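You operate a simulated robot arm through the tools that you are given. There is no shell and no other tool. Be economical: measure what you need, move in short steps, check, and stop when the job is done.

The job below is to be done with a simulated robot arm. You get a single attempt, and the scene is never put back.

## Task
Put the white block back, turn the light dial to DAY, shut the cover and switch the meter off.
Fine: the block goes on its dark pad.

The check looks at the end state, three seconds after you hand in, the way a careful person would. Anything else that was tipped, shoved, dropped, spilled or broken makes it a failure. A push-on lid holds only when it is set on centred and level and pressed home; a screw cap is set on level and turned clockwise until tight.

## Robot
A 5-joint arm with a two-finger parallel gripper, fixed in place. Base frame: the origin is at the foot of the arm, x ahead of it, y to its left, z up; the work surface is at about z = 0. Units: cm, degrees, N and s.
With the tool pointing down near the work surface it reaches from about 26 to 60 cm from the base axis. Its first joint turns from -66.0 to 66.0 degrees. The tool tilts only in the upright plane through the base axis and itself; it spins freely about its own axis. Payload 1.57 kg.
Tool frame: the origin (TCP) lies between the finger pads and is the grasp point; the fingertips stand 3 cm ahead of it; z points along the fingers, y is the line along which they close. Largest opening 8 cm; finger width 1.7, thickness 1.2; the body of the gripper, 4 by 8.2 cm, starts 8 cm behind the TCP.
Orientation is told as [roll, pitch, yaw] about the base's x, y, z axes, in that order, counted from this pose: with the fingers straight down and closing along the base's y, the tool's x points along the base's -x, its y along +y and its z along -z.

## Interface
- The arm moves only by the tool move_arm. Its argument "moves" is a list of rows, each an object (a shift or turn left out is 0, a gripper value left out holds the last) with "rotation": the turn, a rotation vector about the base's x, y, z in degrees, a list of three; "slide": the shift along the base's x, y, z in mm, a list of three; "claw": the opening in per cent of the stroke, from 0 (shut) to 100 (fully open). In form: [{"rotation": [rx, ry, rz], "slide": [dx, dy, dz], "claw": claw}, ...]. A call has 1 to 10 rows; each row shifts and turns the commanded pose from where the row before left it. Rows are played at 5 a second. More than 5 cm and 8.6 degrees between two rows, or a gripper value outside its range, and nothing of the call is played. A pose out of reach is approached as far as the arm can. The call stops where the force on the tool passes 40 N (or 10 N more than at its start, if that is more) or the arm is blocked; 0.2 s more then pass. The fingers move at their own pace (about 15.3 cm/s each) and stop on an object; they squeeze with about 30 N. The grip force told is the motor's: it shows also when the fingers shut on nothing. Time passes only in rows, and 0.2 s behind the last, so rows that do not move let the fingers close. It gives the time, the measured TCP pose, the force on the tool (base axes), the opening and the grip force at its end, in the units of the frame above (readings bear some noise).
- Cameras (640 x 400 px; columns grow to the right, rows downward): "scene" is fixed at [3.93, 39.44, 53]; the picture's right is [-0.74, -0.67, 0.00], its down [-0.34, 0.38, -0.86] and it looks along [0.57, -0.64, -0.51] (base axes); focal length 345 px, centre (320, 200). "wrist" rides on the gripper at [7.2, -0.7, -12.2] in the tool frame; the picture's right is [0.09, 1.00, 0.00], its down [-0.84, 0.08, -0.54] and it looks along [-0.54, 0.05, 0.84] (tool axes); focal length 238 px, centre (320, 200). There is no depth. A picture from a camera that has moved, and an enlarged one, comes with that camera's place and axes in the base frame and with its lens.
- grab_frame(camera): a new picture of that camera. The clock stands still meanwhile.
- enlarge(camera, box): a new picture of the part [left, top, right, bottom] of that camera's present view, enlarged. The clock stands still meanwhile.
- sign_off(): hands the job in; it is judged then, once.

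Work in short steps. Places have to be worked out from the pictures, the camera data and where the tool is seen: move nearer, look again, correct. Check each grasp and each placing, and mend what went wrong. You have 120 turns and 64 pictures in all, those below and enlarged ones among them. Open the gripper and draw the arm clear of the work before you hand the job in, unless the task says otherwise; then end with one line.

The tools are called after "Emit:" by a JSON object that holds its "method" and its "body". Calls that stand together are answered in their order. move_arm: Moves the arm, as the interface text tells. Its arguments: {"type":"object","properties":{"moves":{"type":"array"}},"required":["moves"]} The other tools are called the same way: grab_frame (camera) takes a picture; enlarge (camera, box) takes an enlarged picture of a part of a camera's view; sign_off () hands the job in.

At the start:

```text
t: 0.0
eef_pos: [33.71, -2.85, 35.01]
orientation: [0.0, 0.1, -0.1]
ft_force: [-0.7, 0.3, -0.1]
gripper_width: 7.96
grip_force: 0.1
```

scene: 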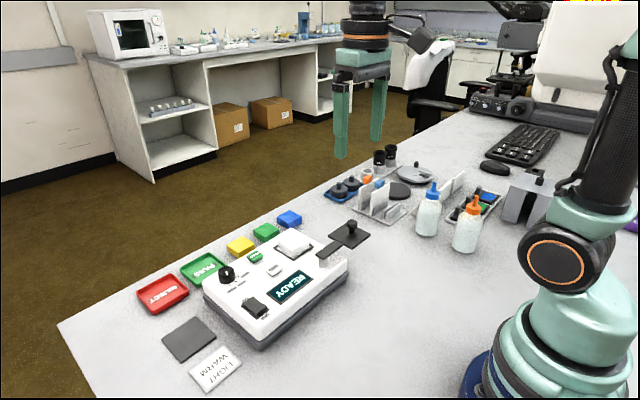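
wrist: 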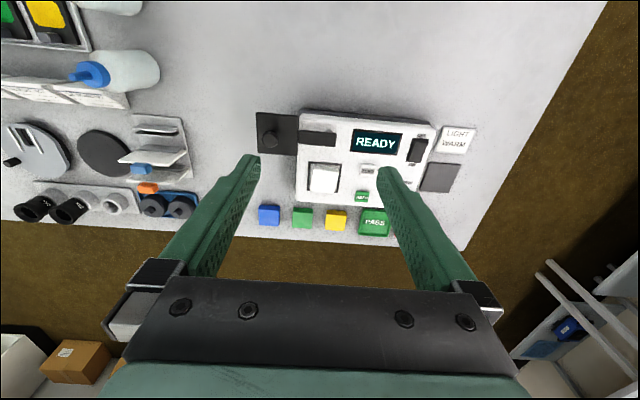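

I start with close views of the meter in both cameras to identify the parts.

Emit:
{"method": "enlarge", "body": {"camera": "scene", "box": [130, 190, 390, 400]}}

Emit:
{"method": "enlarge", "body": {"camera": "wrist", "box": [240, 90, 500, 250]}}

```text
1.90 times, centred on (260, 295) of scene
camera zoom: at [3.93, 39.44, 53.0], right [-0.74, -0.67, 0.0], down [-0.34, 0.38, -0.86], along [0.57, -0.64, -0.51], focal length 657 px, centre (434, 19)
```

zoom: 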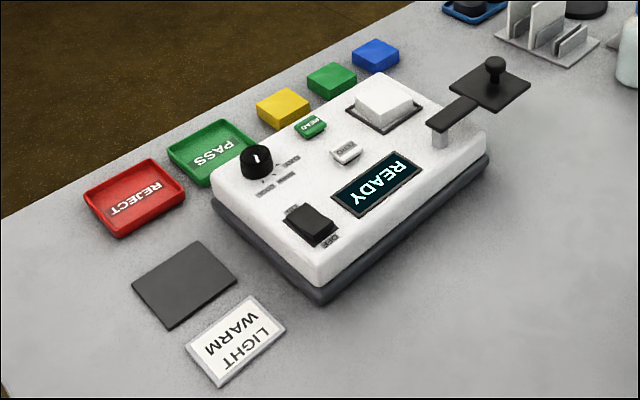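

```text
2.46 times, centred on (370, 170) of wrist
camera zoom: at [26.45, -3.51, 47.13], right [-0.09, 1.0, 0.0], down [0.84, 0.08, 0.54], along [0.54, 0.05, -0.84], focal length 587 px, centre (197, 274)
```

zoom: 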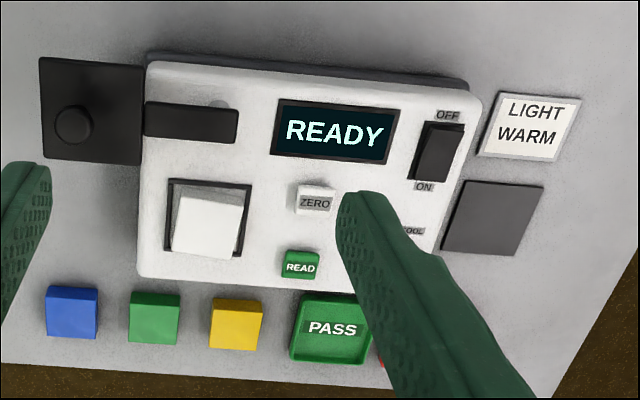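

The block sits in the well near (48,-1) with its top about z 6.6, and its pad is near (48,25). The cover is the dark knobbed plate on a swing arm. I move closer for better measurements.

Emit:
{"method": "move_arm", "body": {"moves": [{"slide": [0, 30, -35]}, {"slide": [0, 30, -35]}, {"slide": [0, 30, -35]}]}}

Emit:
{"method": "grab_frame", "body": {"camera": "wrist"}}

```text
t: 0.8
eef_pos: [33.78, 6.28, 24.2]
orientation: [0.1, 0.0, -0.1]
ft_force: [-0.6, -0.3, 0.5]
gripper_width: 8.04
grip_force: 0.0
```

```text
59 pictures are left
camera wrist: at [26.52, 5.73, 36.41], right [-0.09, 1.0, 0.0], down [0.84, 0.08, 0.54], along [0.54, 0.05, -0.84], focal length 238 px, centre (320, 200)
```

wrist: 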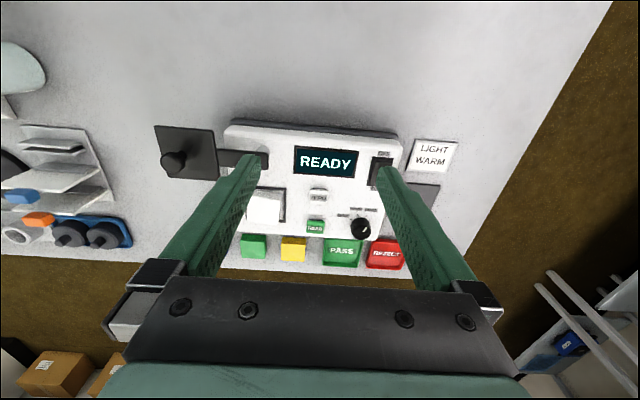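

Emit:
{"method": "enlarge", "body": {"camera": "wrist", "box": [220, 110, 440, 250]}}

Emit:
{"method": "enlarge", "body": {"camera": "scene", "box": [200, 220, 380, 330]}}

```text
2.86 times, centred on (330, 180) of wrist
camera zoom: at [26.52, 5.73, 36.41], right [-0.09, 1.0, 0.0], down [0.84, 0.08, 0.54], along [0.54, 0.05, -0.84], focal length 681 px, centre (291, 257)
```

zoom: 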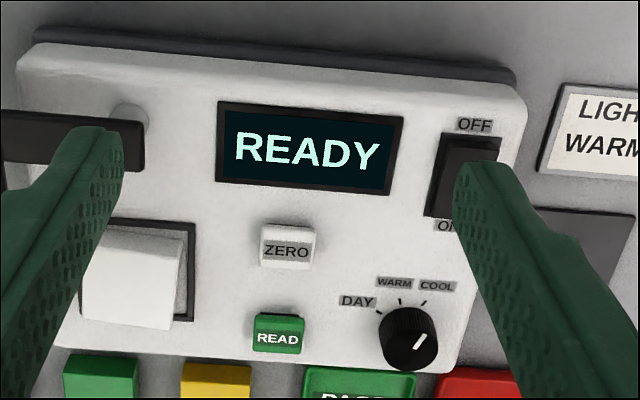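

```text
3.56 times, centred on (290, 275) of scene
camera zoom: at [3.93, 39.44, 53.0], right [-0.74, -0.67, 0.0], down [-0.34, 0.38, -0.86], along [0.57, -0.64, -0.51], focal length 1226 px, centre (427, -67)
```

zoom: 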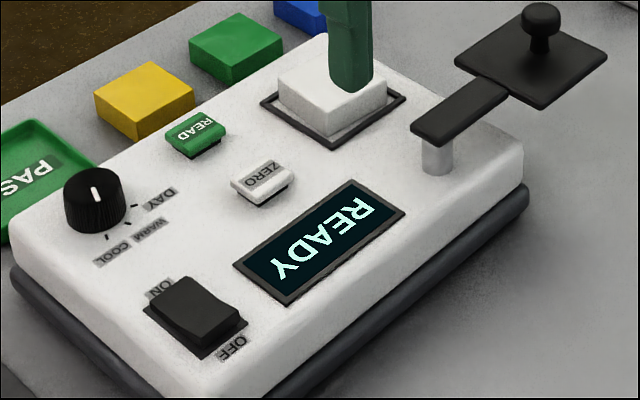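

The dial points at COOL, and the OFF end of the switch is the end toward the base. I move over the block so it shows between the fingers.

Emit:
{"method": "move_arm", "body": {"moves": [{"slide": [35, -25, -10]}, {"slide": [35, -25, -10]}, {"slide": [30, -25, -10]}]}}

Emit:
{"method": "grab_frame", "body": {"camera": "wrist"}}

Emit:
{"method": "enlarge", "body": {"camera": "scene", "box": [200, 220, 380, 330]}}

```text
t: 1.6
eef_pos: [43.88, -1.76, 21.28]
orientation: [-0.1, 0.0, 0.0]
ft_force: [-0.3, -0.3, -0.4]
gripper_width: 7.99
grip_force: 0.1
```

```text
56 pictures are left
camera wrist: at [36.64, -2.4, 33.46], right [-0.09, 1.0, 0.0], down [0.84, 0.08, 0.54], along [0.54, 0.05, -0.84], focal length 238 px, centre (320, 200)
```

wrist: 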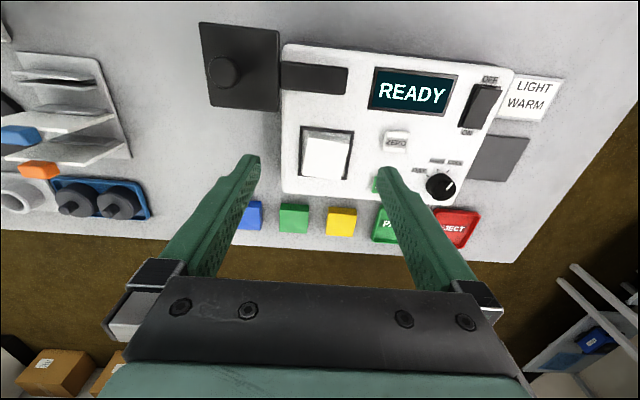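

```text
3.56 times, centred on (290, 275) of scene
camera zoom: at [3.93, 39.44, 53.0], right [-0.74, -0.67, 0.0], down [-0.34, 0.38, -0.86], along [0.57, -0.64, -0.51], focal length 1226 px, centre (427, -67)
```

zoom: 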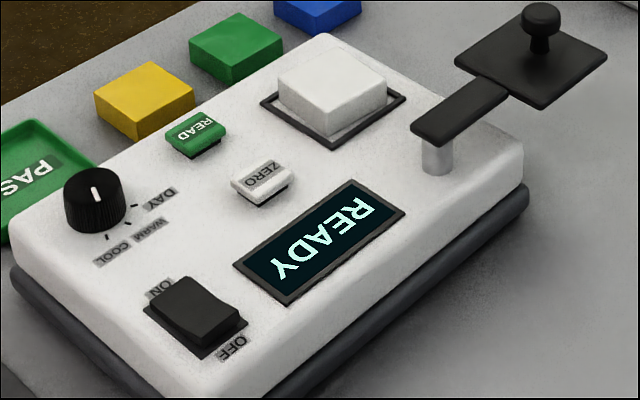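

Emit:
{"method": "enlarge", "body": {"camera": "wrist", "box": [190, 10, 350, 200]}}

Emit:
{"method": "enlarge", "body": {"camera": "wrist", "box": [370, 50, 570, 220]}}

```text
2.11 times, centred on (270, 105) of wrist
camera zoom: at [36.64, -2.4, 33.46], right [-0.09, 1.0, 0.0], down [0.84, 0.08, 0.54], along [0.54, 0.05, -0.84], focal length 502 px, centre (425, 400)
```

zoom: 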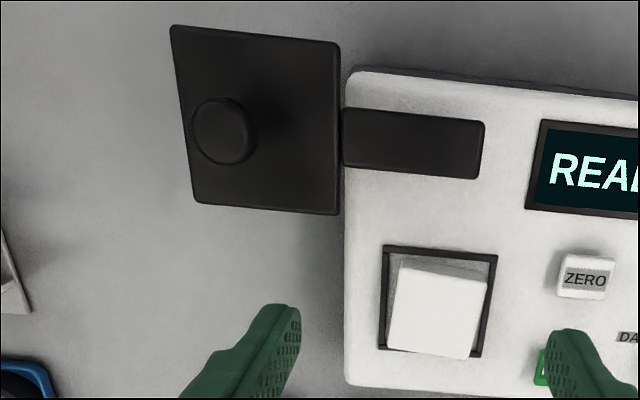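

```text
2.35 times, centred on (470, 135) of wrist
camera zoom: at [36.64, -2.4, 33.46], right [-0.09, 1.0, 0.0], down [0.84, 0.08, 0.54], along [0.54, 0.05, -0.84], focal length 561 px, centre (-33, 353)
```

zoom: 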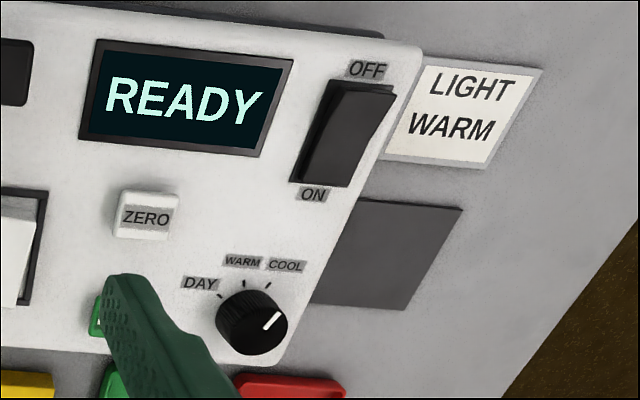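

The block is about 4.8 cm square, centred near (47.7,-0.7), turned about -3.5°, with its top at about z 7.5. I come down over it with the fingers straddling it and look again.

Emit:
{"method": "move_arm", "body": {"moves": [{"slide": [20, 5, -20], "rotation": [0, 0, -3.5]}, {"slide": [18, 5, -30]}, {"slide": [0, 0, -30]}, {"slide": [0, 0, -30]}, {"slide": [0, 0, 0]}]}}

Emit:
{"method": "grab_frame", "body": {"camera": "wrist"}}

Emit:
{"method": "enlarge", "body": {"camera": "scene", "box": [200, 220, 380, 330]}}

```text
t: 2.8
eef_pos: [47.34, -0.17, 10.45]
orientation: [0.0, 0.0, -3.5]
ft_force: [-0.5, -0.1, -0.6]
gripper_width: 8.0
grip_force: 0.0
```

```text
52 pictures are left
camera wrist: at [40.09, -0.38, 22.62], right [-0.03, 1.0, 0.0], down [0.84, 0.03, 0.54], along [0.54, 0.02, -0.84], focal length 238 px, centre (320, 200)
```

wrist: 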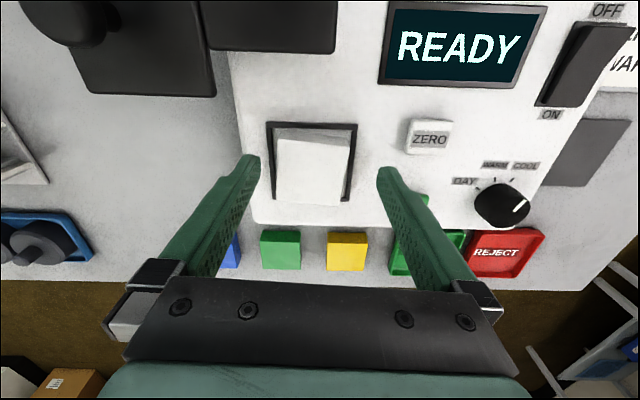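

```text
3.56 times, centred on (290, 275) of scene
camera zoom: at [3.93, 39.44, 53.0], right [-0.74, -0.67, 0.0], down [-0.34, 0.38, -0.86], along [0.57, -0.64, -0.51], focal length 1226 px, centre (427, -67)
```

zoom: 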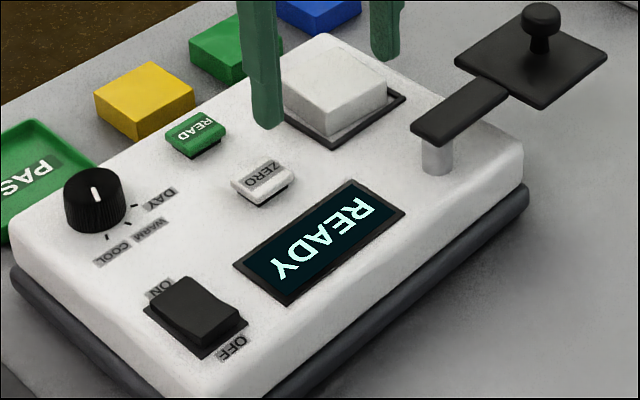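

The block centre reads about (47.5,-0.7). I shift 4 mm toward -y, lower about 1.2 cm and check the tip height against the meter top before closing.

Emit:
{"method": "move_arm", "body": {"moves": [{"slide": [1, -4, 0]}, {"slide": [0, 0, -6]}, {"slide": [0, 0, -5]}, {"slide": [0, 0, 0]}]}}

Emit:
{"method": "enlarge", "body": {"camera": "scene", "box": [240, 210, 340, 280]}}

```text
t: 3.8
eef_pos: [47.74, -0.67, 9.29]
orientation: [0.0, 0.0, -3.5]
ft_force: [-0.4, -0.5, 0.2]
gripper_width: 8.01
grip_force: 0.0
```

```text
5.71 times, centred on (290, 245) of scene
camera zoom: at [3.93, 39.44, 53.0], right [-0.74, -0.67, 0.0], down [-0.34, 0.38, -0.86], along [0.57, -0.64, -0.51], focal length 1970 px, centre (491, -57)
```

zoom: 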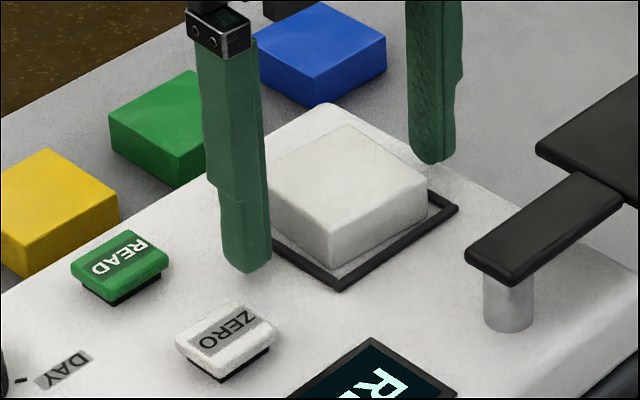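

The tips straddle the block evenly. I lower 3 mm more while watching the force, then close.

Emit:
{"method": "move_arm", "body": {"moves": [{"slide": [0, 0, -2]}, {"slide": [0, 0, 0]}]}}

```text
t: 4.4
eef_pos: [47.54, -0.59, 9.13]
orientation: [0.0, 0.1, -3.5]
ft_force: [0.3, -0.9, 0.5]
gripper_width: 7.98
grip_force: 0.1
```

No contact yet, so I close on the block here.

Emit:
{"method": "move_arm", "body": {"moves": [{"claw": 50}, {"claw": 40}, {"claw": 40}, {"claw": 40}]}}

Emit:
{"method": "enlarge", "body": {"camera": "scene", "box": [240, 210, 340, 280]}}

```text
t: 5.4
eef_pos: [47.56, -0.77, 9.23]
orientation: [0.0, 0.0, -3.5]
ft_force: [0.3, 1.0, 2.4]
gripper_width: 4.73
grip_force: 29.8
```

```text
5.71 times, centred on (290, 245) of scene
camera zoom: at [3.93, 39.44, 53.0], right [-0.74, -0.67, 0.0], down [-0.34, 0.38, -0.86], along [0.57, -0.64, -0.51], focal length 1970 px, centre (491, -57)
```

zoom: 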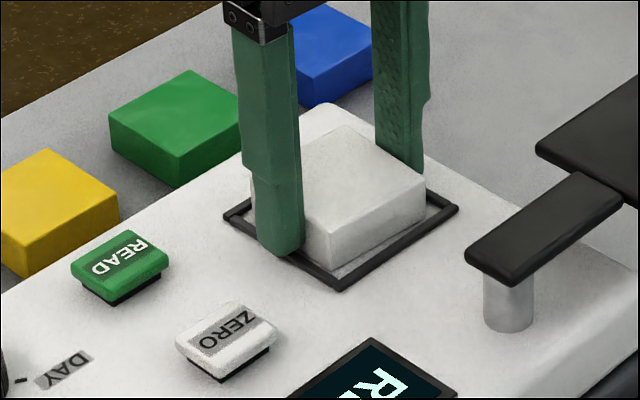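

The block is gripped at 4.73 cm with about 30 N. I lift it straight up and check.

Emit:
{"method": "move_arm", "body": {"moves": [{"slide": [0, 0, 10]}, {"slide": [0, 0, 30]}, {"slide": [0, 0, 40]}, {"slide": [0, 0, 0]}]}}

Emit:
{"method": "grab_frame", "body": {"camera": "wrist"}}

Emit:
{"method": "enlarge", "body": {"camera": "scene", "box": [150, 170, 390, 400]}}

```text
t: 6.4
eef_pos: [47.37, -0.78, 17.12]
orientation: [-0.1, 0.0, -3.5]
ft_force: [1.0, 0.3, -0.5]
gripper_width: 4.72
grip_force: 29.2
```

```text
48 pictures are left
camera wrist: at [40.1, -1.04, 29.34], right [-0.03, 1.0, 0.0], down [0.84, 0.03, 0.54], along [0.54, 0.02, -0.84], focal length 238 px, centre (320, 200)
```

wrist: 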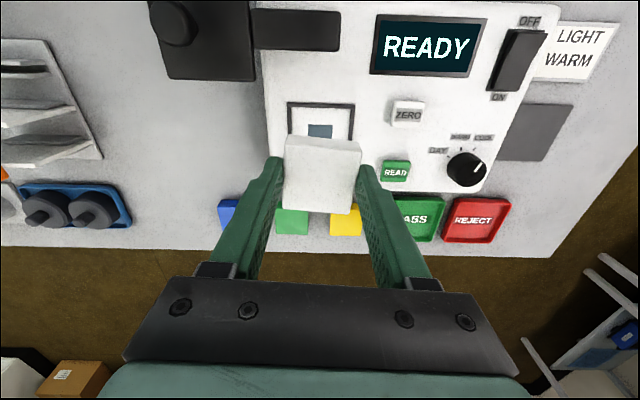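

```text
1.74 times, centred on (270, 285) of scene
camera zoom: at [3.93, 39.44, 53.0], right [-0.74, -0.67, 0.0], down [-0.34, 0.38, -0.86], along [0.57, -0.64, -0.51], focal length 600 px, centre (407, 52)
```

zoom: 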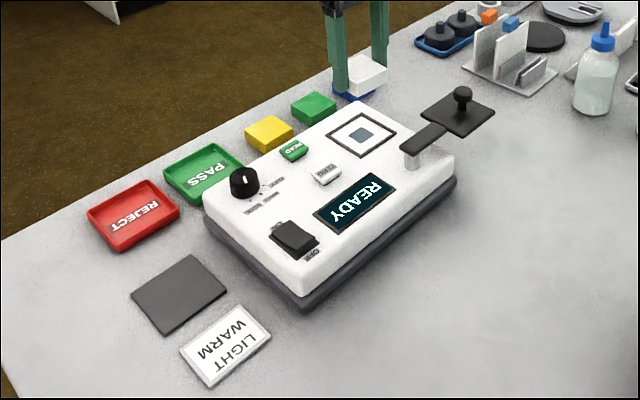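

The grasp is good. The pad centre works out to (48.3,25.0), square to the axes, so I carry the block over it and square up the yaw.

Emit:
{"method": "move_arm", "body": {"moves": [{"slide": [1, 43, 0], "rotation": [0, 0, 3.5]}, {"slide": [2, 43, 0]}, {"slide": [2, 43, 0]}, {"slide": [2, 43, 0]}, {"slide": [1, 43, 0]}, {"slide": [1, 43, 0]}, {"slide": [0, 0, -40]}, {"slide": [0, 0, -30]}, {"slide": [0, 0, 0]}]}}

Emit:
{"method": "grab_frame", "body": {"camera": "wrist"}}

Emit:
{"method": "enlarge", "body": {"camera": "scene", "box": [100, 220, 300, 400]}}

```text
t: 8.4
eef_pos: [48.62, 25.35, 10.14]
orientation: [0.1, 0.0, 0.0]
ft_force: [-0.6, -0.4, -0.6]
gripper_width: 4.71
grip_force: 30.1
```

```text
46 pictures are left
camera wrist: at [41.28, 24.69, 22.31], right [-0.09, 1.0, 0.0], down [0.84, 0.08, 0.54], along [0.54, 0.05, -0.84], focal length 238 px, centre (320, 200)
```

wrist: 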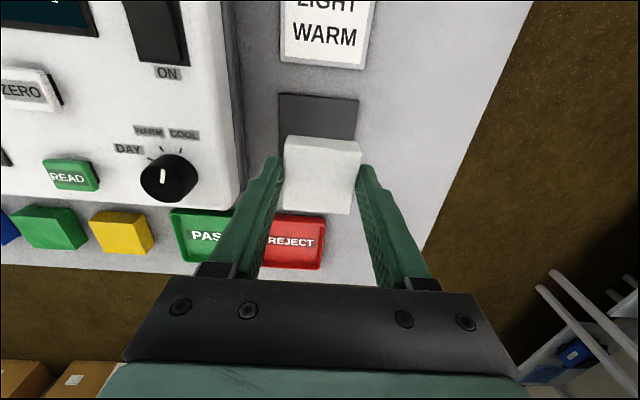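

```text
2.22 times, centred on (200, 310) of scene
camera zoom: at [3.93, 39.44, 53.0], right [-0.74, -0.67, 0.0], down [-0.34, 0.38, -0.86], along [0.57, -0.64, -0.51], focal length 766 px, centre (587, -44)
```

zoom: 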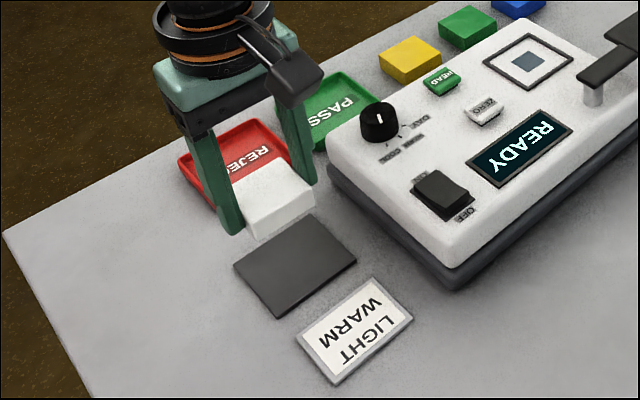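

The fresh view confirms the pad centre at about (48.2,24.95). I lower the block toward it.

Emit:
{"method": "move_arm", "body": {"moves": [{"slide": [-2, -1, -25]}, {"slide": [0, 0, -25]}, {"slide": [0, 0, -8]}, {"slide": [0, 0, 0]}]}}

Emit:
{"method": "enlarge", "body": {"camera": "scene", "box": [130, 280, 260, 380]}}

```text
t: 9.4
eef_pos: [48.24, 24.9, 4.31]
orientation: [0.1, 0.0, 0.1]
ft_force: [-0.8, 0.6, -0.9]
gripper_width: 4.73
grip_force: 29.8
```

```text
4.00 times, centred on (195, 330) of scene
camera zoom: at [3.94, 39.44, 53.0], right [-0.74, -0.67, 0.0], down [-0.34, 0.38, -0.86], along [0.57, -0.64, -0.51], focal length 1379 px, centre (820, -320)
```

zoom: 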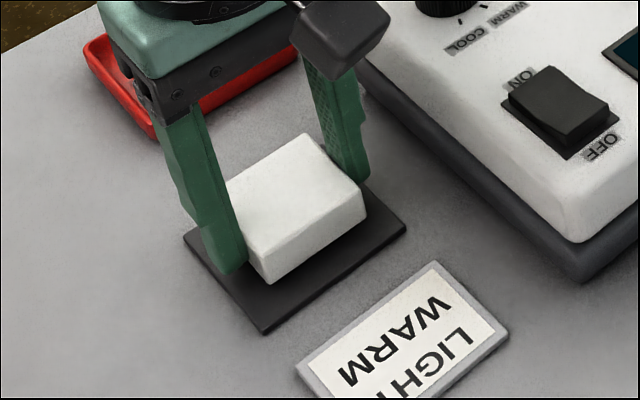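

It is close to the pad and centred. I lower in 2 mm steps until contact shows in the force.

Emit:
{"method": "move_arm", "body": {"moves": [{"slide": [0, 0, -2]}, {"slide": [0, 0, -2]}, {"slide": [0, 0, -1]}, {"slide": [0, 0, 0]}]}}

```text
t: 10.4
eef_pos: [48.43, 24.99, 3.89]
orientation: [0.0, 0.0, 0.0]
ft_force: [-0.1, -0.2, -1.0]
gripper_width: 4.74
grip_force: 29.7
```

Emit:
{"method": "move_arm", "body": {"moves": [{"slide": [0, 0, -1]}, {"slide": [0, 0, -1]}, {"slide": [0, 0, 0]}]}}

Emit:
{"method": "enlarge", "body": {"camera": "scene", "box": [130, 280, 260, 380]}}

```text
t: 11.2
eef_pos: [48.32, 24.88, 3.71]
orientation: [0.0, -0.1, -0.1]
ft_force: [0.2, 2.8, 4.0]
gripper_width: 4.71
grip_force: 30.0
```

```text
4.00 times, centred on (195, 330) of scene
camera zoom: at [3.93, 39.44, 53.0], right [-0.74, -0.67, 0.0], down [-0.34, 0.38, -0.86], along [0.57, -0.64, -0.51], focal length 1379 px, centre (820, -320)
```

zoom: 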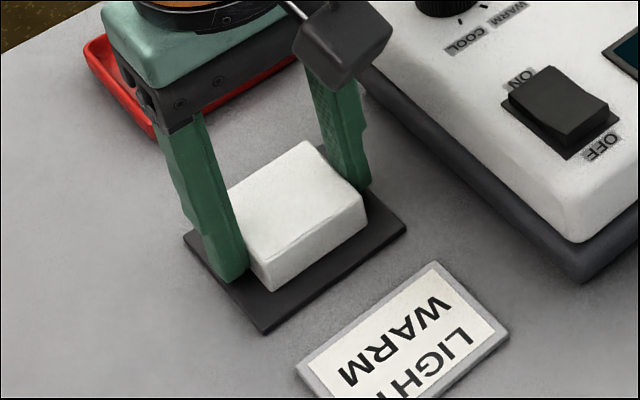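

The force reads 4 N of contact and the block sits on the pad. I release, and rise.

Emit:
{"method": "move_arm", "body": {"moves": [{"claw": 75}, {"claw": 85}, {"slide": [0, 0, 10]}, {"slide": [0, 0, 40]}, {"slide": [0, 0, 45]}, {"slide": [0, 0, 45]}, {"slide": [0, 0, 0]}]}}

Emit:
{"method": "grab_frame", "body": {"camera": "wrist"}}

Emit:
{"method": "enlarge", "body": {"camera": "scene", "box": [130, 240, 300, 380]}}

```text
t: 12.8
eef_pos: [48.15, 24.7, 17.61]
orientation: [0.0, 0.0, 0.0]
ft_force: [0.1, 0.0, -0.1]
gripper_width: 6.8
grip_force: 0.0
```

```text
42 pictures are left
camera wrist: at [40.93, 24.04, 29.78], right [-0.09, 1.0, 0.0], down [0.84, 0.08, 0.54], along [0.54, 0.05, -0.84], focal length 238 px, centre (320, 200)
```

wrist: 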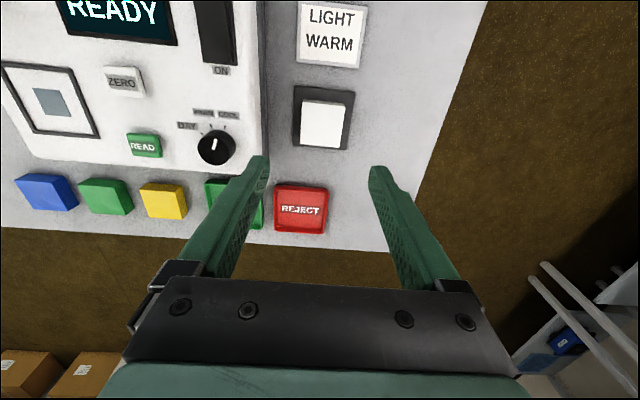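

```text
2.86 times, centred on (215, 310) of scene
camera zoom: at [3.93, 39.44, 53.0], right [-0.74, -0.67, 0.0], down [-0.34, 0.38, -0.86], along [0.57, -0.64, -0.51], focal length 985 px, centre (620, -114)
```

zoom: 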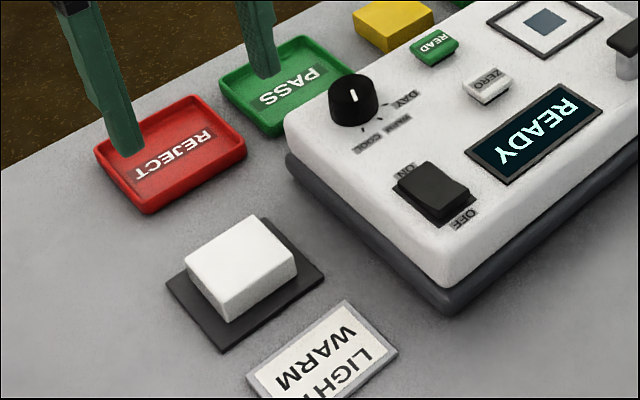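

The block sits squarely on its pad. I look closely at the dial next.

Emit:
{"method": "enlarge", "body": {"camera": "wrist", "box": [165, 95, 255, 175]}}

Emit:
{"method": "enlarge", "body": {"camera": "scene", "box": [205, 250, 285, 310]}}

```text
5.00 times, centred on (210, 135) of wrist
camera zoom: at [40.93, 24.04, 29.78], right [-0.09, 1.0, 0.0], down [0.84, 0.08, 0.54], along [0.54, 0.05, -0.84], focal length 1192 px, centre (870, 525)
```

zoom: 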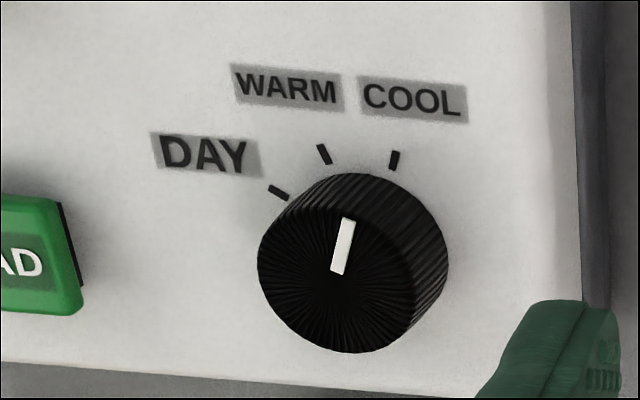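

```text
6.67 times, centred on (245, 280) of scene
camera zoom: at [3.93, 39.44, 53.0], right [-0.74, -0.67, 0.0], down [-0.34, 0.38, -0.86], along [0.57, -0.64, -0.51], focal length 2298 px, centre (820, -333)
```

zoom: 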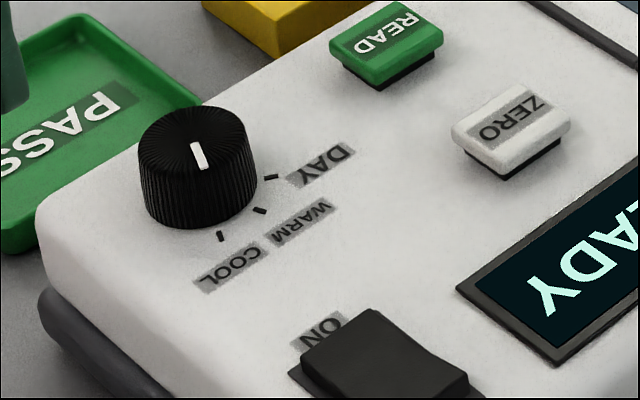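

The knob top is at about (50.55,14.25), z 7.2, 3.1 cm across. The pointer is at COOL and DAY is about +75° CCW from it. I go above the knob and check the alignment.

Emit:
{"method": "move_arm", "body": {"moves": [{"slide": [8, -36, 0], "claw": 75}, {"slide": [7, -36, 0]}, {"slide": [7, -35, 0]}, {"slide": [0, 0, -30]}, {"slide": [0, 0, -25]}, {"slide": [0, 0, 0]}]}}

Emit:
{"method": "grab_frame", "body": {"camera": "wrist"}}

Emit:
{"method": "enlarge", "body": {"camera": "scene", "box": [185, 230, 285, 310]}}

```text
t: 14.2
eef_pos: [50.5, 14.07, 11.95]
orientation: [0.0, -0.1, 0.1]
ft_force: [-0.2, -0.3, 0.4]
gripper_width: 6.02
grip_force: 0.1
```

```text
38 pictures are left
camera wrist: at [43.24, 13.5, 24.16], right [-0.09, 1.0, 0.0], down [0.84, 0.08, 0.54], along [0.54, 0.05, -0.84], focal length 238 px, centre (320, 200)
```

wrist: 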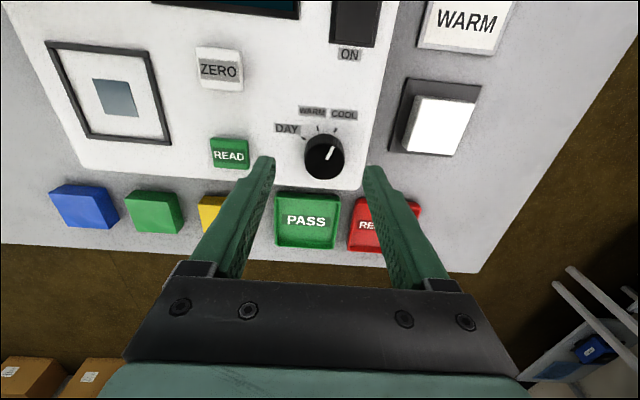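

```text
5.00 times, centred on (235, 270) of scene
camera zoom: at [3.94, 39.44, 53.0], right [-0.74, -0.67, 0.0], down [-0.34, 0.38, -0.86], along [0.57, -0.64, -0.51], focal length 1724 px, centre (745, -150)
```

zoom: 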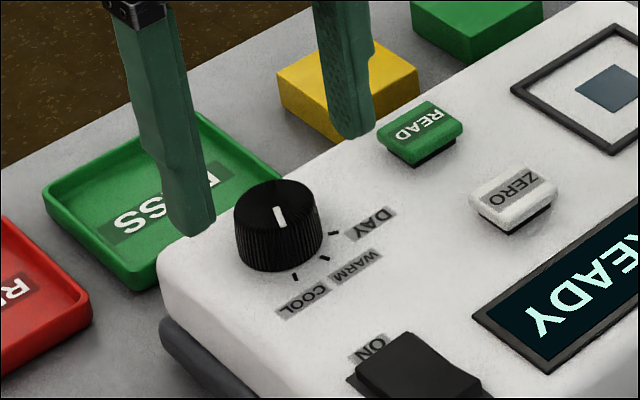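

Emit:
{"method": "enlarge", "body": {"camera": "wrist", "box": [284, 95, 374, 190]}}

```text
4.21 times, centred on (329, 142) of wrist
camera zoom: at [43.24, 13.5, 24.16], right [-0.09, 1.0, 0.0], down [0.84, 0.08, 0.54], along [0.54, 0.05, -0.84], focal length 1004 px, centre (282, 442)
```

zoom: 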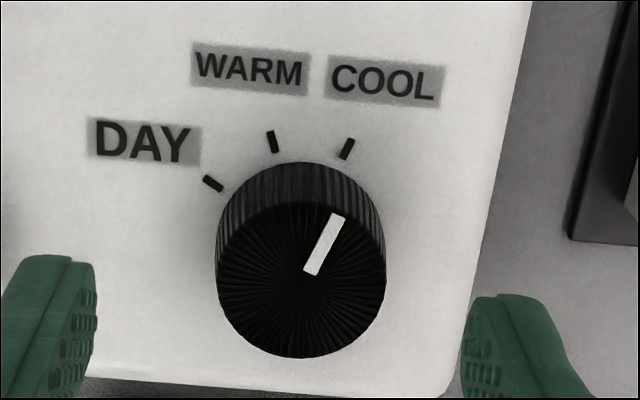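

The pointer angle is 162° (COOL), WARM is 199° and DAY 236.6°, so I need about +75°. I nudge the alignment, lower the tips around the knob and close.

Emit:
{"method": "move_arm", "body": {"moves": [{"slide": [1, 2.5, -10]}, {"slide": [0, 0, -10]}, {"slide": [0, 0, -7]}, {"claw": 55}, {"claw": 20}, {"claw": 20}, {"claw": 20}]}}

Emit:
{"method": "enlarge", "body": {"camera": "scene", "box": [185, 230, 285, 310]}}

```text
t: 15.8
eef_pos: [50.62, 14.42, 9.34]
orientation: [0.0, -0.1, 0.2]
ft_force: [1.9, 1.6, -4.2]
gripper_width: 3.08
grip_force: 39.7
```

```text
5.00 times, centred on (235, 270) of scene
camera zoom: at [3.94, 39.44, 52.99], right [-0.74, -0.67, 0.0], down [-0.34, 0.38, -0.86], along [0.57, -0.64, -0.51], focal length 1724 px, centre (745, -150)
```

zoom: 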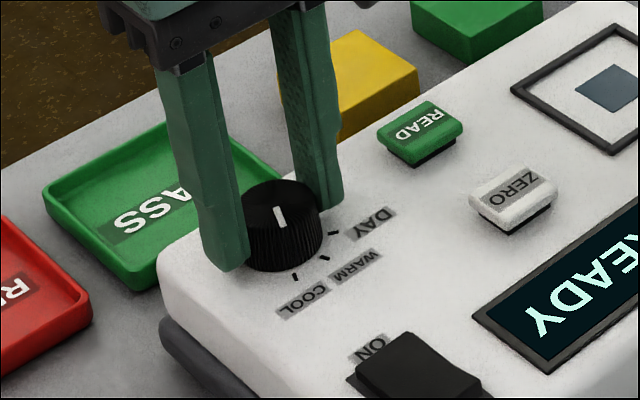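

The knob is gripped with small side forces. I turn +75° in 7.5° rows.

Emit:
{"method": "move_arm", "body": {"moves": [{"rotation": [0, 0, 7.5]}, {"rotation": [0, 0, 7.5]}, {"rotation": [0, 0, 7.5]}, {"rotation": [0, 0, 7.5]}, {"rotation": [0, 0, 7.5]}]}}

Emit:
{"method": "enlarge", "body": {"camera": "scene", "box": [185, 230, 285, 310]}}

```text
t: 17.0
eef_pos: [50.51, 14.54, 9.39]
orientation: [0.0, 0.0, 37.7]
ft_force: [5.8, 22.8, -16.7]
gripper_width: 3.09
grip_force: 40.0
```

```text
5.00 times, centred on (235, 270) of scene
camera zoom: at [3.94, 39.44, 52.99], right [-0.74, -0.67, 0.0], down [-0.34, 0.38, -0.86], along [0.57, -0.64, -0.51], focal length 1724 px, centre (745, -150)
```

zoom: 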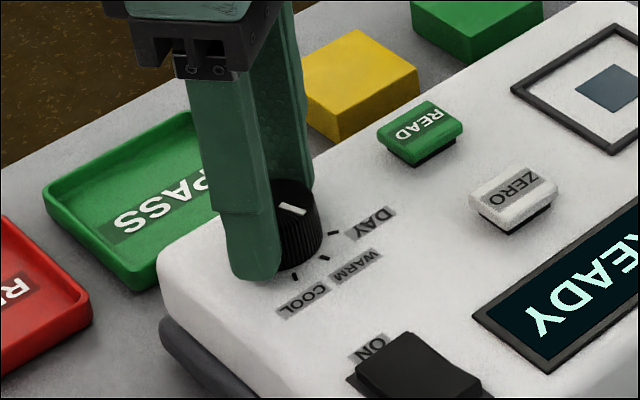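

The knob follows, but about 23 N of side force has built up. I ease the tool 2 mm toward +y and 1 mm down to relieve it.

Emit:
{"method": "move_arm", "body": {"moves": [{"slide": [0.5, 1.5, -1]}, {"slide": [0, 0, 0]}]}}

```text
t: 17.6
eef_pos: [50.47, 14.54, 9.59]
orientation: [0.1, 0.1, 37.5]
ft_force: [-9.8, 13.3, -2.1]
gripper_width: 3.1
grip_force: 40.3
```

The forces are lower, so I continue the turn.

Emit:
{"method": "move_arm", "body": {"moves": [{"slide": [-0.5, 0.5, 0], "rotation": [0, 0, 7.5]}, {"rotation": [0, 0, 7.5]}, {"rotation": [0, 0, 7.5]}, {"rotation": [0, 0, 7.5]}, {"rotation": [0, 0, 7.5]}, {"slide": [0, 0, 0]}]}}

Emit:
{"method": "enlarge", "body": {"camera": "scene", "box": [185, 230, 285, 310]}}

```text
t: 19.0
eef_pos: [50.64, 14.51, 9.44]
orientation: [0.4, 0.2, 74.9]
ft_force: [-15.1, -18.0, 14.6]
gripper_width: 3.08
grip_force: 40.4
```

```text
5.00 times, centred on (235, 270) of scene
camera zoom: at [3.93, 39.44, 53.0], right [-0.74, -0.67, 0.0], down [-0.34, 0.38, -0.86], along [0.57, -0.64, -0.51], focal length 1724 px, centre (745, -150)
```

zoom: 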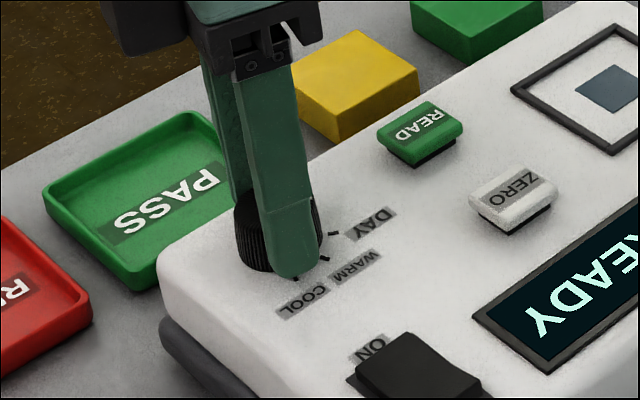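

The turn is complete, so I open, rise and check the pointer.

Emit:
{"method": "move_arm", "body": {"moves": [{"claw": 60}, {"claw": 60}, {"slide": [0, 0, 25]}, {"slide": [0, 0, 40]}, {"slide": [-20, 0, 15]}, {"slide": [0, 0, 0]}]}}

Emit:
{"method": "enlarge", "body": {"camera": "scene", "box": [185, 230, 285, 310]}}

Emit:
{"method": "grab_frame", "body": {"camera": "wrist"}}

```text
t: 20.4
eef_pos: [48.6, 14.52, 17.55]
orientation: [0.0, 0.0, 75.0]
ft_force: [-0.8, -0.6, 0.5]
gripper_width: 4.78
grip_force: 0.0
```

```text
5.00 times, centred on (235, 270) of scene
camera zoom: at [3.93, 39.44, 53.0], right [-0.74, -0.67, 0.0], down [-0.34, 0.38, -0.86], along [0.57, -0.64, -0.51], focal length 1724 px, centre (745, -150)
```

zoom: 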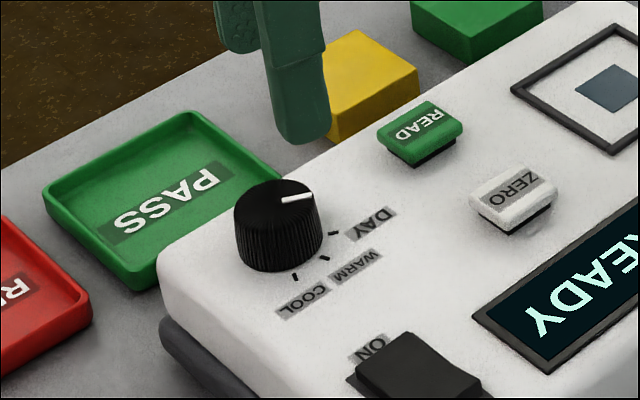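

```text
31 pictures are left
camera wrist: at [47.34, 7.5, 29.68], right [-0.99, 0.17, 0.0], down [0.14, 0.83, 0.54], along [0.09, 0.53, -0.84], focal length 238 px, centre (320, 200)
```

wrist: 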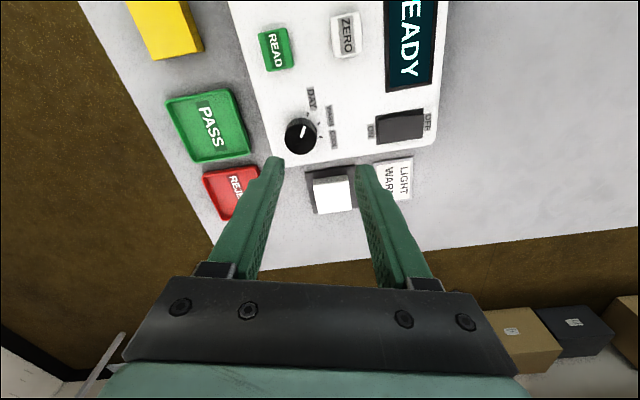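

Emit:
{"method": "enlarge", "body": {"camera": "wrist", "box": [270, 80, 350, 165]}}

```text
4.71 times, centred on (310, 122) of wrist
camera zoom: at [47.34, 7.5, 29.68], right [-0.99, 0.17, 0.0], down [0.14, 0.83, 0.54], along [0.09, 0.53, -0.84], focal length 1122 px, centre (367, 565)
```

zoom: 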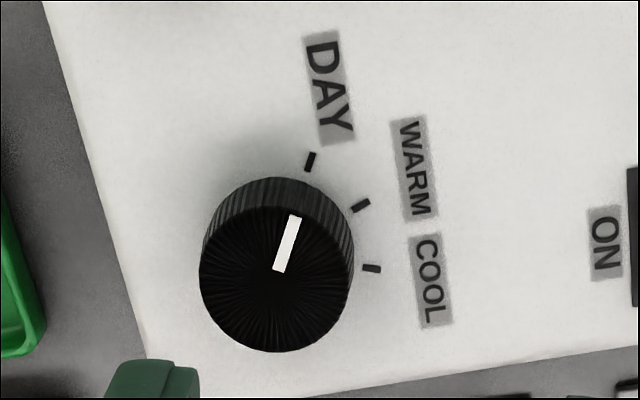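

The pointer is parallel to the DAY tick, so the dial is done. Next is the cover: its knob is near (39,-9.8), top about z 11, with the pivot post near (38.7,-0.5). Swinging it +90° puts it over the well, so I move over the knob and turn the gripper toward yaw -90 so the fingers close along the swing direction.

Emit:
{"method": "move_arm", "body": {"moves": [{"slide": [0, 0, 25], "rotation": [0, 0, -8.25]}, {"slide": [-12, -30, 0], "rotation": [0, 0, -8.25]}, {"slide": [-12, -30, 0], "rotation": [0, 0, -8.25]}, {"slide": [-12, -30, 0], "rotation": [0, 0, -8.25]}, {"slide": [-12, -30, 0], "rotation": [0, 0, -8.25]}, {"slide": [-12, -30, 0], "rotation": [0, 0, -8.25]}, {"slide": [-12, -30, 0], "rotation": [0, 0, -8.25]}, {"slide": [-12, -30, 0], "rotation": [0, 0, -8.25]}, {"slide": [-12, -33, 0], "rotation": [0, 0, -8.25]}, {"rotation": [0, 0, -8.25]}]}}

Emit:
{"method": "grab_frame", "body": {"camera": "wrist"}}

Emit:
{"method": "enlarge", "body": {"camera": "scene", "box": [270, 190, 390, 280]}}

```text
t: 22.6
eef_pos: [38.94, -9.57, 19.88]
orientation: [0.0, 0.0, -7.7]
ft_force: [0.6, 0.3, 0.1]
gripper_width: 4.8
grip_force: 0.0
```

```text
29 pictures are left
camera wrist: at [31.72, -9.28, 31.99], right [0.04, 1.0, 0.0], down [0.84, -0.04, 0.54], along [0.54, -0.02, -0.84], focal length 238 px, centre (320, 200)
```

wrist: 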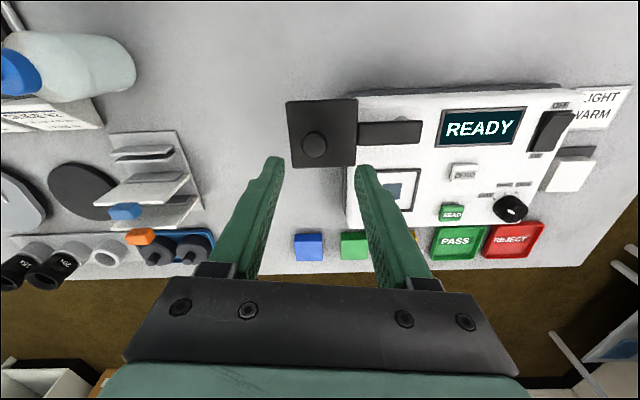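

```text
4.44 times, centred on (330, 235) of scene
camera zoom: at [3.93, 39.44, 53.0], right [-0.74, -0.67, 0.0], down [-0.34, 0.38, -0.86], along [0.57, -0.64, -0.51], focal length 1532 px, centre (276, 44)
```

zoom: 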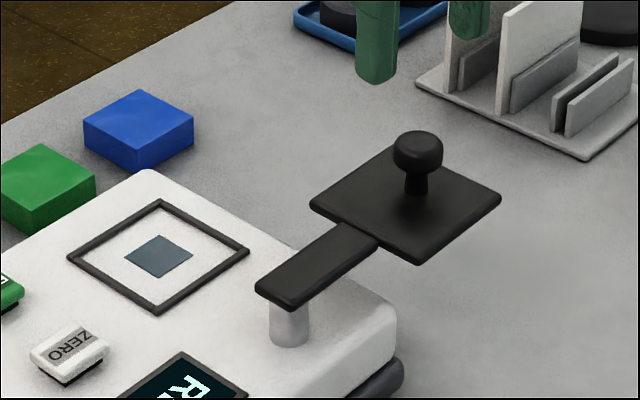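

Emit:
{"method": "enlarge", "body": {"camera": "wrist", "box": [270, 80, 440, 220]}}

```text
2.86 times, centred on (355, 150) of wrist
camera zoom: at [31.72, -9.28, 31.99], right [0.04, 1.0, 0.0], down [0.84, -0.04, 0.54], along [0.54, -0.02, -0.84], focal length 681 px, centre (220, 343)
```

zoom: 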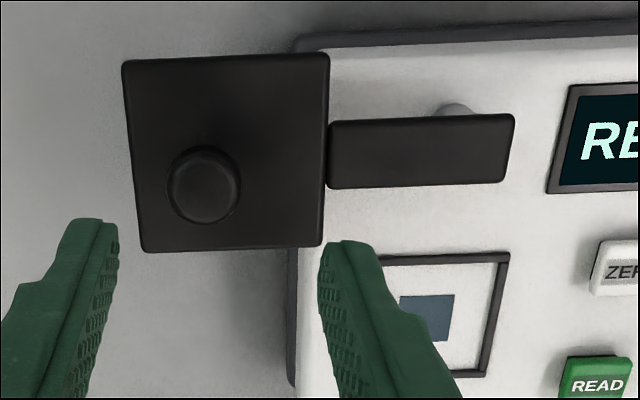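

The refined positions are knob (39.2,-10.1, top z 11.2) and pivot (38.8,-0.6). I finish turning to yaw -90 and centre over the knob.

Emit:
{"method": "move_arm", "body": {"moves": [{"slide": [2.5, -5, 0], "rotation": [0, 0, -8.25]}, {"rotation": [0, 0, -8.25]}, {"rotation": [0, 0, -8.25]}, {"rotation": [0, 0, -8.25]}, {"rotation": [0, 0, -8.25]}, {"rotation": [0, 0, -8.25]}, {"rotation": [0, 0, -8.25]}, {"rotation": [0, 0, -8.25]}, {"rotation": [0, 0, -8.25]}, {"slide": [0, 0, -35], "rotation": [0, 0, -8.25]}]}}

Emit:
{"method": "grab_frame", "body": {"camera": "wrist"}}

Emit:
{"method": "enlarge", "body": {"camera": "scene", "box": [270, 190, 390, 280]}}

```text
t: 24.8
eef_pos: [39.38, -10.16, 16.34]
orientation: [0.0, 0.0, -90.2]
ft_force: [-0.2, -0.3, -0.3]
gripper_width: 4.79
grip_force: 0.0
```

```text
26 pictures are left
camera wrist: at [38.62, -2.93, 28.5], right [1.0, 0.09, 0.0], down [0.07, -0.84, 0.54], along [0.05, -0.54, -0.84], focal length 238 px, centre (320, 200)
```

wrist: 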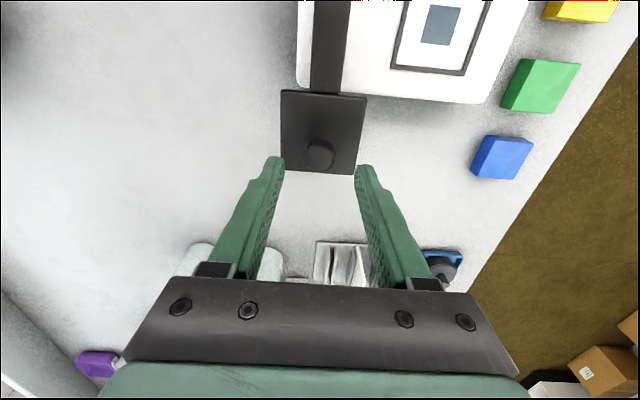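

```text
4.44 times, centred on (330, 235) of scene
camera zoom: at [3.93, 39.44, 53.0], right [-0.74, -0.67, 0.0], down [-0.34, 0.38, -0.86], along [0.57, -0.64, -0.51], focal length 1532 px, centre (276, 44)
```

zoom: 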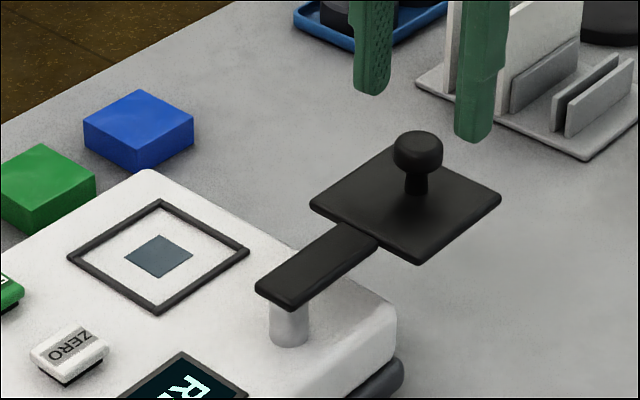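

The knob is centred between the fingers at (39.2,-10.0). I lower to put the tips just below the knob head and close.

Emit:
{"method": "move_arm", "body": {"moves": [{"slide": [-1, 1, -20]}, {"slide": [0, 0, -17]}, {"claw": 45}, {"claw": 15}, {"claw": 15}, {"claw": 15}]}}

Emit:
{"method": "enlarge", "body": {"camera": "scene", "box": [270, 190, 390, 280]}}

```text
t: 26.2
eef_pos: [39.3, -10.09, 12.83]
orientation: [-0.1, 0.0, -89.9]
ft_force: [2.9, 0.4, -4.6]
gripper_width: 2.33
grip_force: 35.8
```

```text
4.44 times, centred on (330, 235) of scene
camera zoom: at [3.94, 39.44, 53.0], right [-0.74, -0.67, 0.0], down [-0.34, 0.38, -0.86], along [0.57, -0.64, -0.51], focal length 1532 px, centre (276, 44)
```

zoom: 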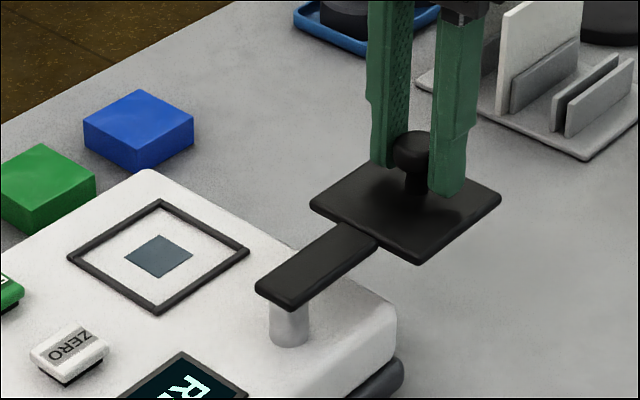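

The knob is held. I start the swing about the pivot with three 8° steps and check the force.

Emit:
{"method": "move_arm", "body": {"moves": [{"slide": [13.05, 1.47, 0], "rotation": [0, 0, 8]}, {"slide": [12.71, 3.26, 0], "rotation": [0, 0, 8]}, {"slide": [12.14, 5.0, 0], "rotation": [0, 0, 8]}]}}

Emit:
{"method": "enlarge", "body": {"camera": "scene", "box": [270, 190, 390, 280]}}

```text
t: 27.0
eef_pos: [43.13, -9.18, 12.85]
orientation: [0.3, -0.1, -66.1]
ft_force: [10.3, -21.2, -8.4]
gripper_width: 2.34
grip_force: 35.3
```

```text
4.44 times, centred on (330, 235) of scene
camera zoom: at [3.94, 39.44, 53.0], right [-0.74, -0.67, 0.0], down [-0.34, 0.38, -0.86], along [0.57, -0.64, -0.51], focal length 1532 px, centre (276, 44)
```

zoom: 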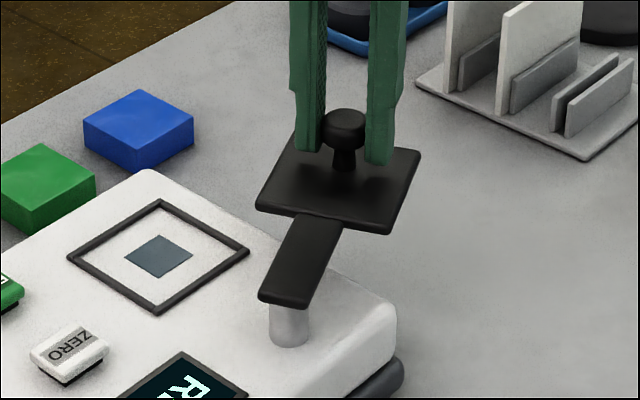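

The cover swings. The 23 N force points radially outward, so the true radius is slightly larger. I ease outward 2 mm.

Emit:
{"method": "move_arm", "body": {"moves": [{"slide": [0.9, -1.8, 0]}, {"slide": [0, 0, 0]}]}}

```text
t: 27.6
eef_pos: [42.98, -9.29, 12.72]
orientation: [0.1, -0.1, -66.0]
ft_force: [6.4, -8.9, -1.7]
gripper_width: 2.33
grip_force: 35.6
```

The force has dropped. I continue the swing with a radius of 9.75 cm.

Emit:
{"method": "move_arm", "body": {"moves": [{"slide": [12.2, 6.1, 0], "rotation": [0, 0, 8]}, {"slide": [10.66, 8.45, 0], "rotation": [0, 0, 8]}, {"slide": [9.38, 9.85, 0], "rotation": [0, 0, 8]}]}}

```text
t: 28.4
eef_pos: [46.28, -6.69, 12.7]
orientation: [-0.1, 0.1, -41.7]
ft_force: [-5.1, 4.7, 5.1]
gripper_width: 2.35
grip_force: 35.9
```

Forces are small, so I continue four more steps.

Emit:
{"method": "move_arm", "body": {"moves": [{"slide": [7.92, 11.06, 0], "rotation": [0, 0, 8]}, {"slide": [6.31, 12.06, 0], "rotation": [0, 0, 8]}, {"slide": [4.56, 12.81, 0], "rotation": [0, 0, 8]}]}}

Emit:
{"method": "enlarge", "body": {"camera": "scene", "box": [250, 190, 370, 280]}}

```text
t: 29.2
eef_pos: [48.11, -3.24, 12.85]
orientation: [0.1, -0.1, -17.9]
ft_force: [-13.1, 5.0, 14.0]
gripper_width: 2.33
grip_force: 35.2
```

```text
4.44 times, centred on (310, 235) of scene
camera zoom: at [3.93, 39.44, 53.0], right [-0.74, -0.67, 0.0], down [-0.34, 0.38, -0.86], along [0.57, -0.64, -0.51], focal length 1532 px, centre (364, 44)
```

zoom: 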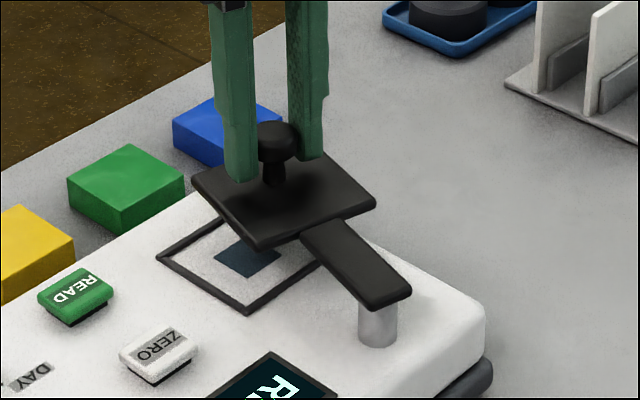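

Force is about 13 N inward, so I shave 1.2 mm from x and go on toward closed.

Emit:
{"method": "move_arm", "body": {"moves": [{"slide": [1.2, 13.3, 0], "rotation": [0, 0, 8]}, {"slide": [0.8, 9, 0], "rotation": [0, 0, 6]}, {"slide": [0, 0, 0]}]}}

Emit:
{"method": "enlarge", "body": {"camera": "scene", "box": [250, 190, 370, 280]}}

Emit:
{"method": "grab_frame", "body": {"camera": "wrist"}}

```text
t: 30.0
eef_pos: [48.61, -0.95, 12.61]
orientation: [0.0, -0.3, -3.9]
ft_force: [12.3, -0.1, -1.7]
gripper_width: 2.34
grip_force: 35.1
```

```text
4.44 times, centred on (310, 235) of scene
camera zoom: at [3.94, 39.44, 53.0], right [-0.74, -0.67, 0.0], down [-0.34, 0.38, -0.86], along [0.57, -0.64, -0.51], focal length 1532 px, centre (364, 44)
```

zoom: 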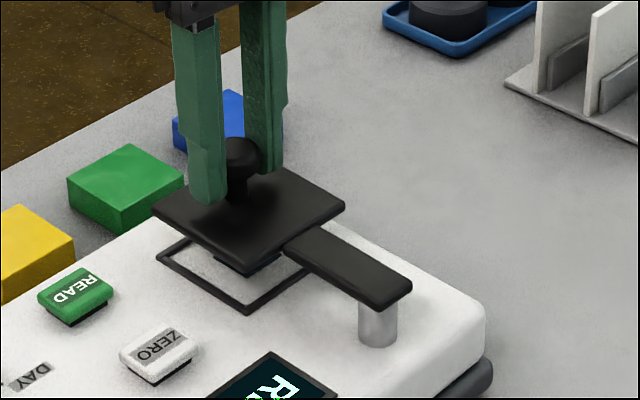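

```text
20 pictures are left
camera wrist: at [41.15, -1.18, 24.84], right [-0.02, 1.0, 0.0], down [0.84, 0.02, 0.55], along [0.55, 0.01, -0.84], focal length 238 px, centre (320, 200)
```

wrist: 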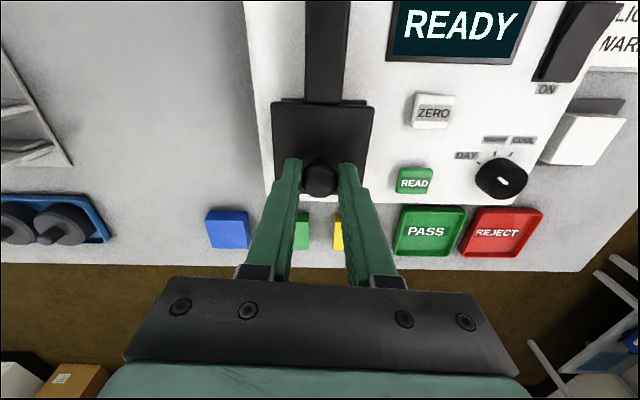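

The cover is over the well with the arm about 1.4° short of straight. I nudge a bit further to see whether there is a stop.

Emit:
{"method": "move_arm", "body": {"moves": [{"slide": [1, 2, 0], "rotation": [0, 0, 2]}, {"slide": [0, 0, 0]}]}}

```text
t: 30.6
eef_pos: [48.5, -0.75, 12.66]
orientation: [0.0, -0.1, -1.9]
ft_force: [9.8, 0.7, 2.6]
gripper_width: 2.33
grip_force: 35.4
```

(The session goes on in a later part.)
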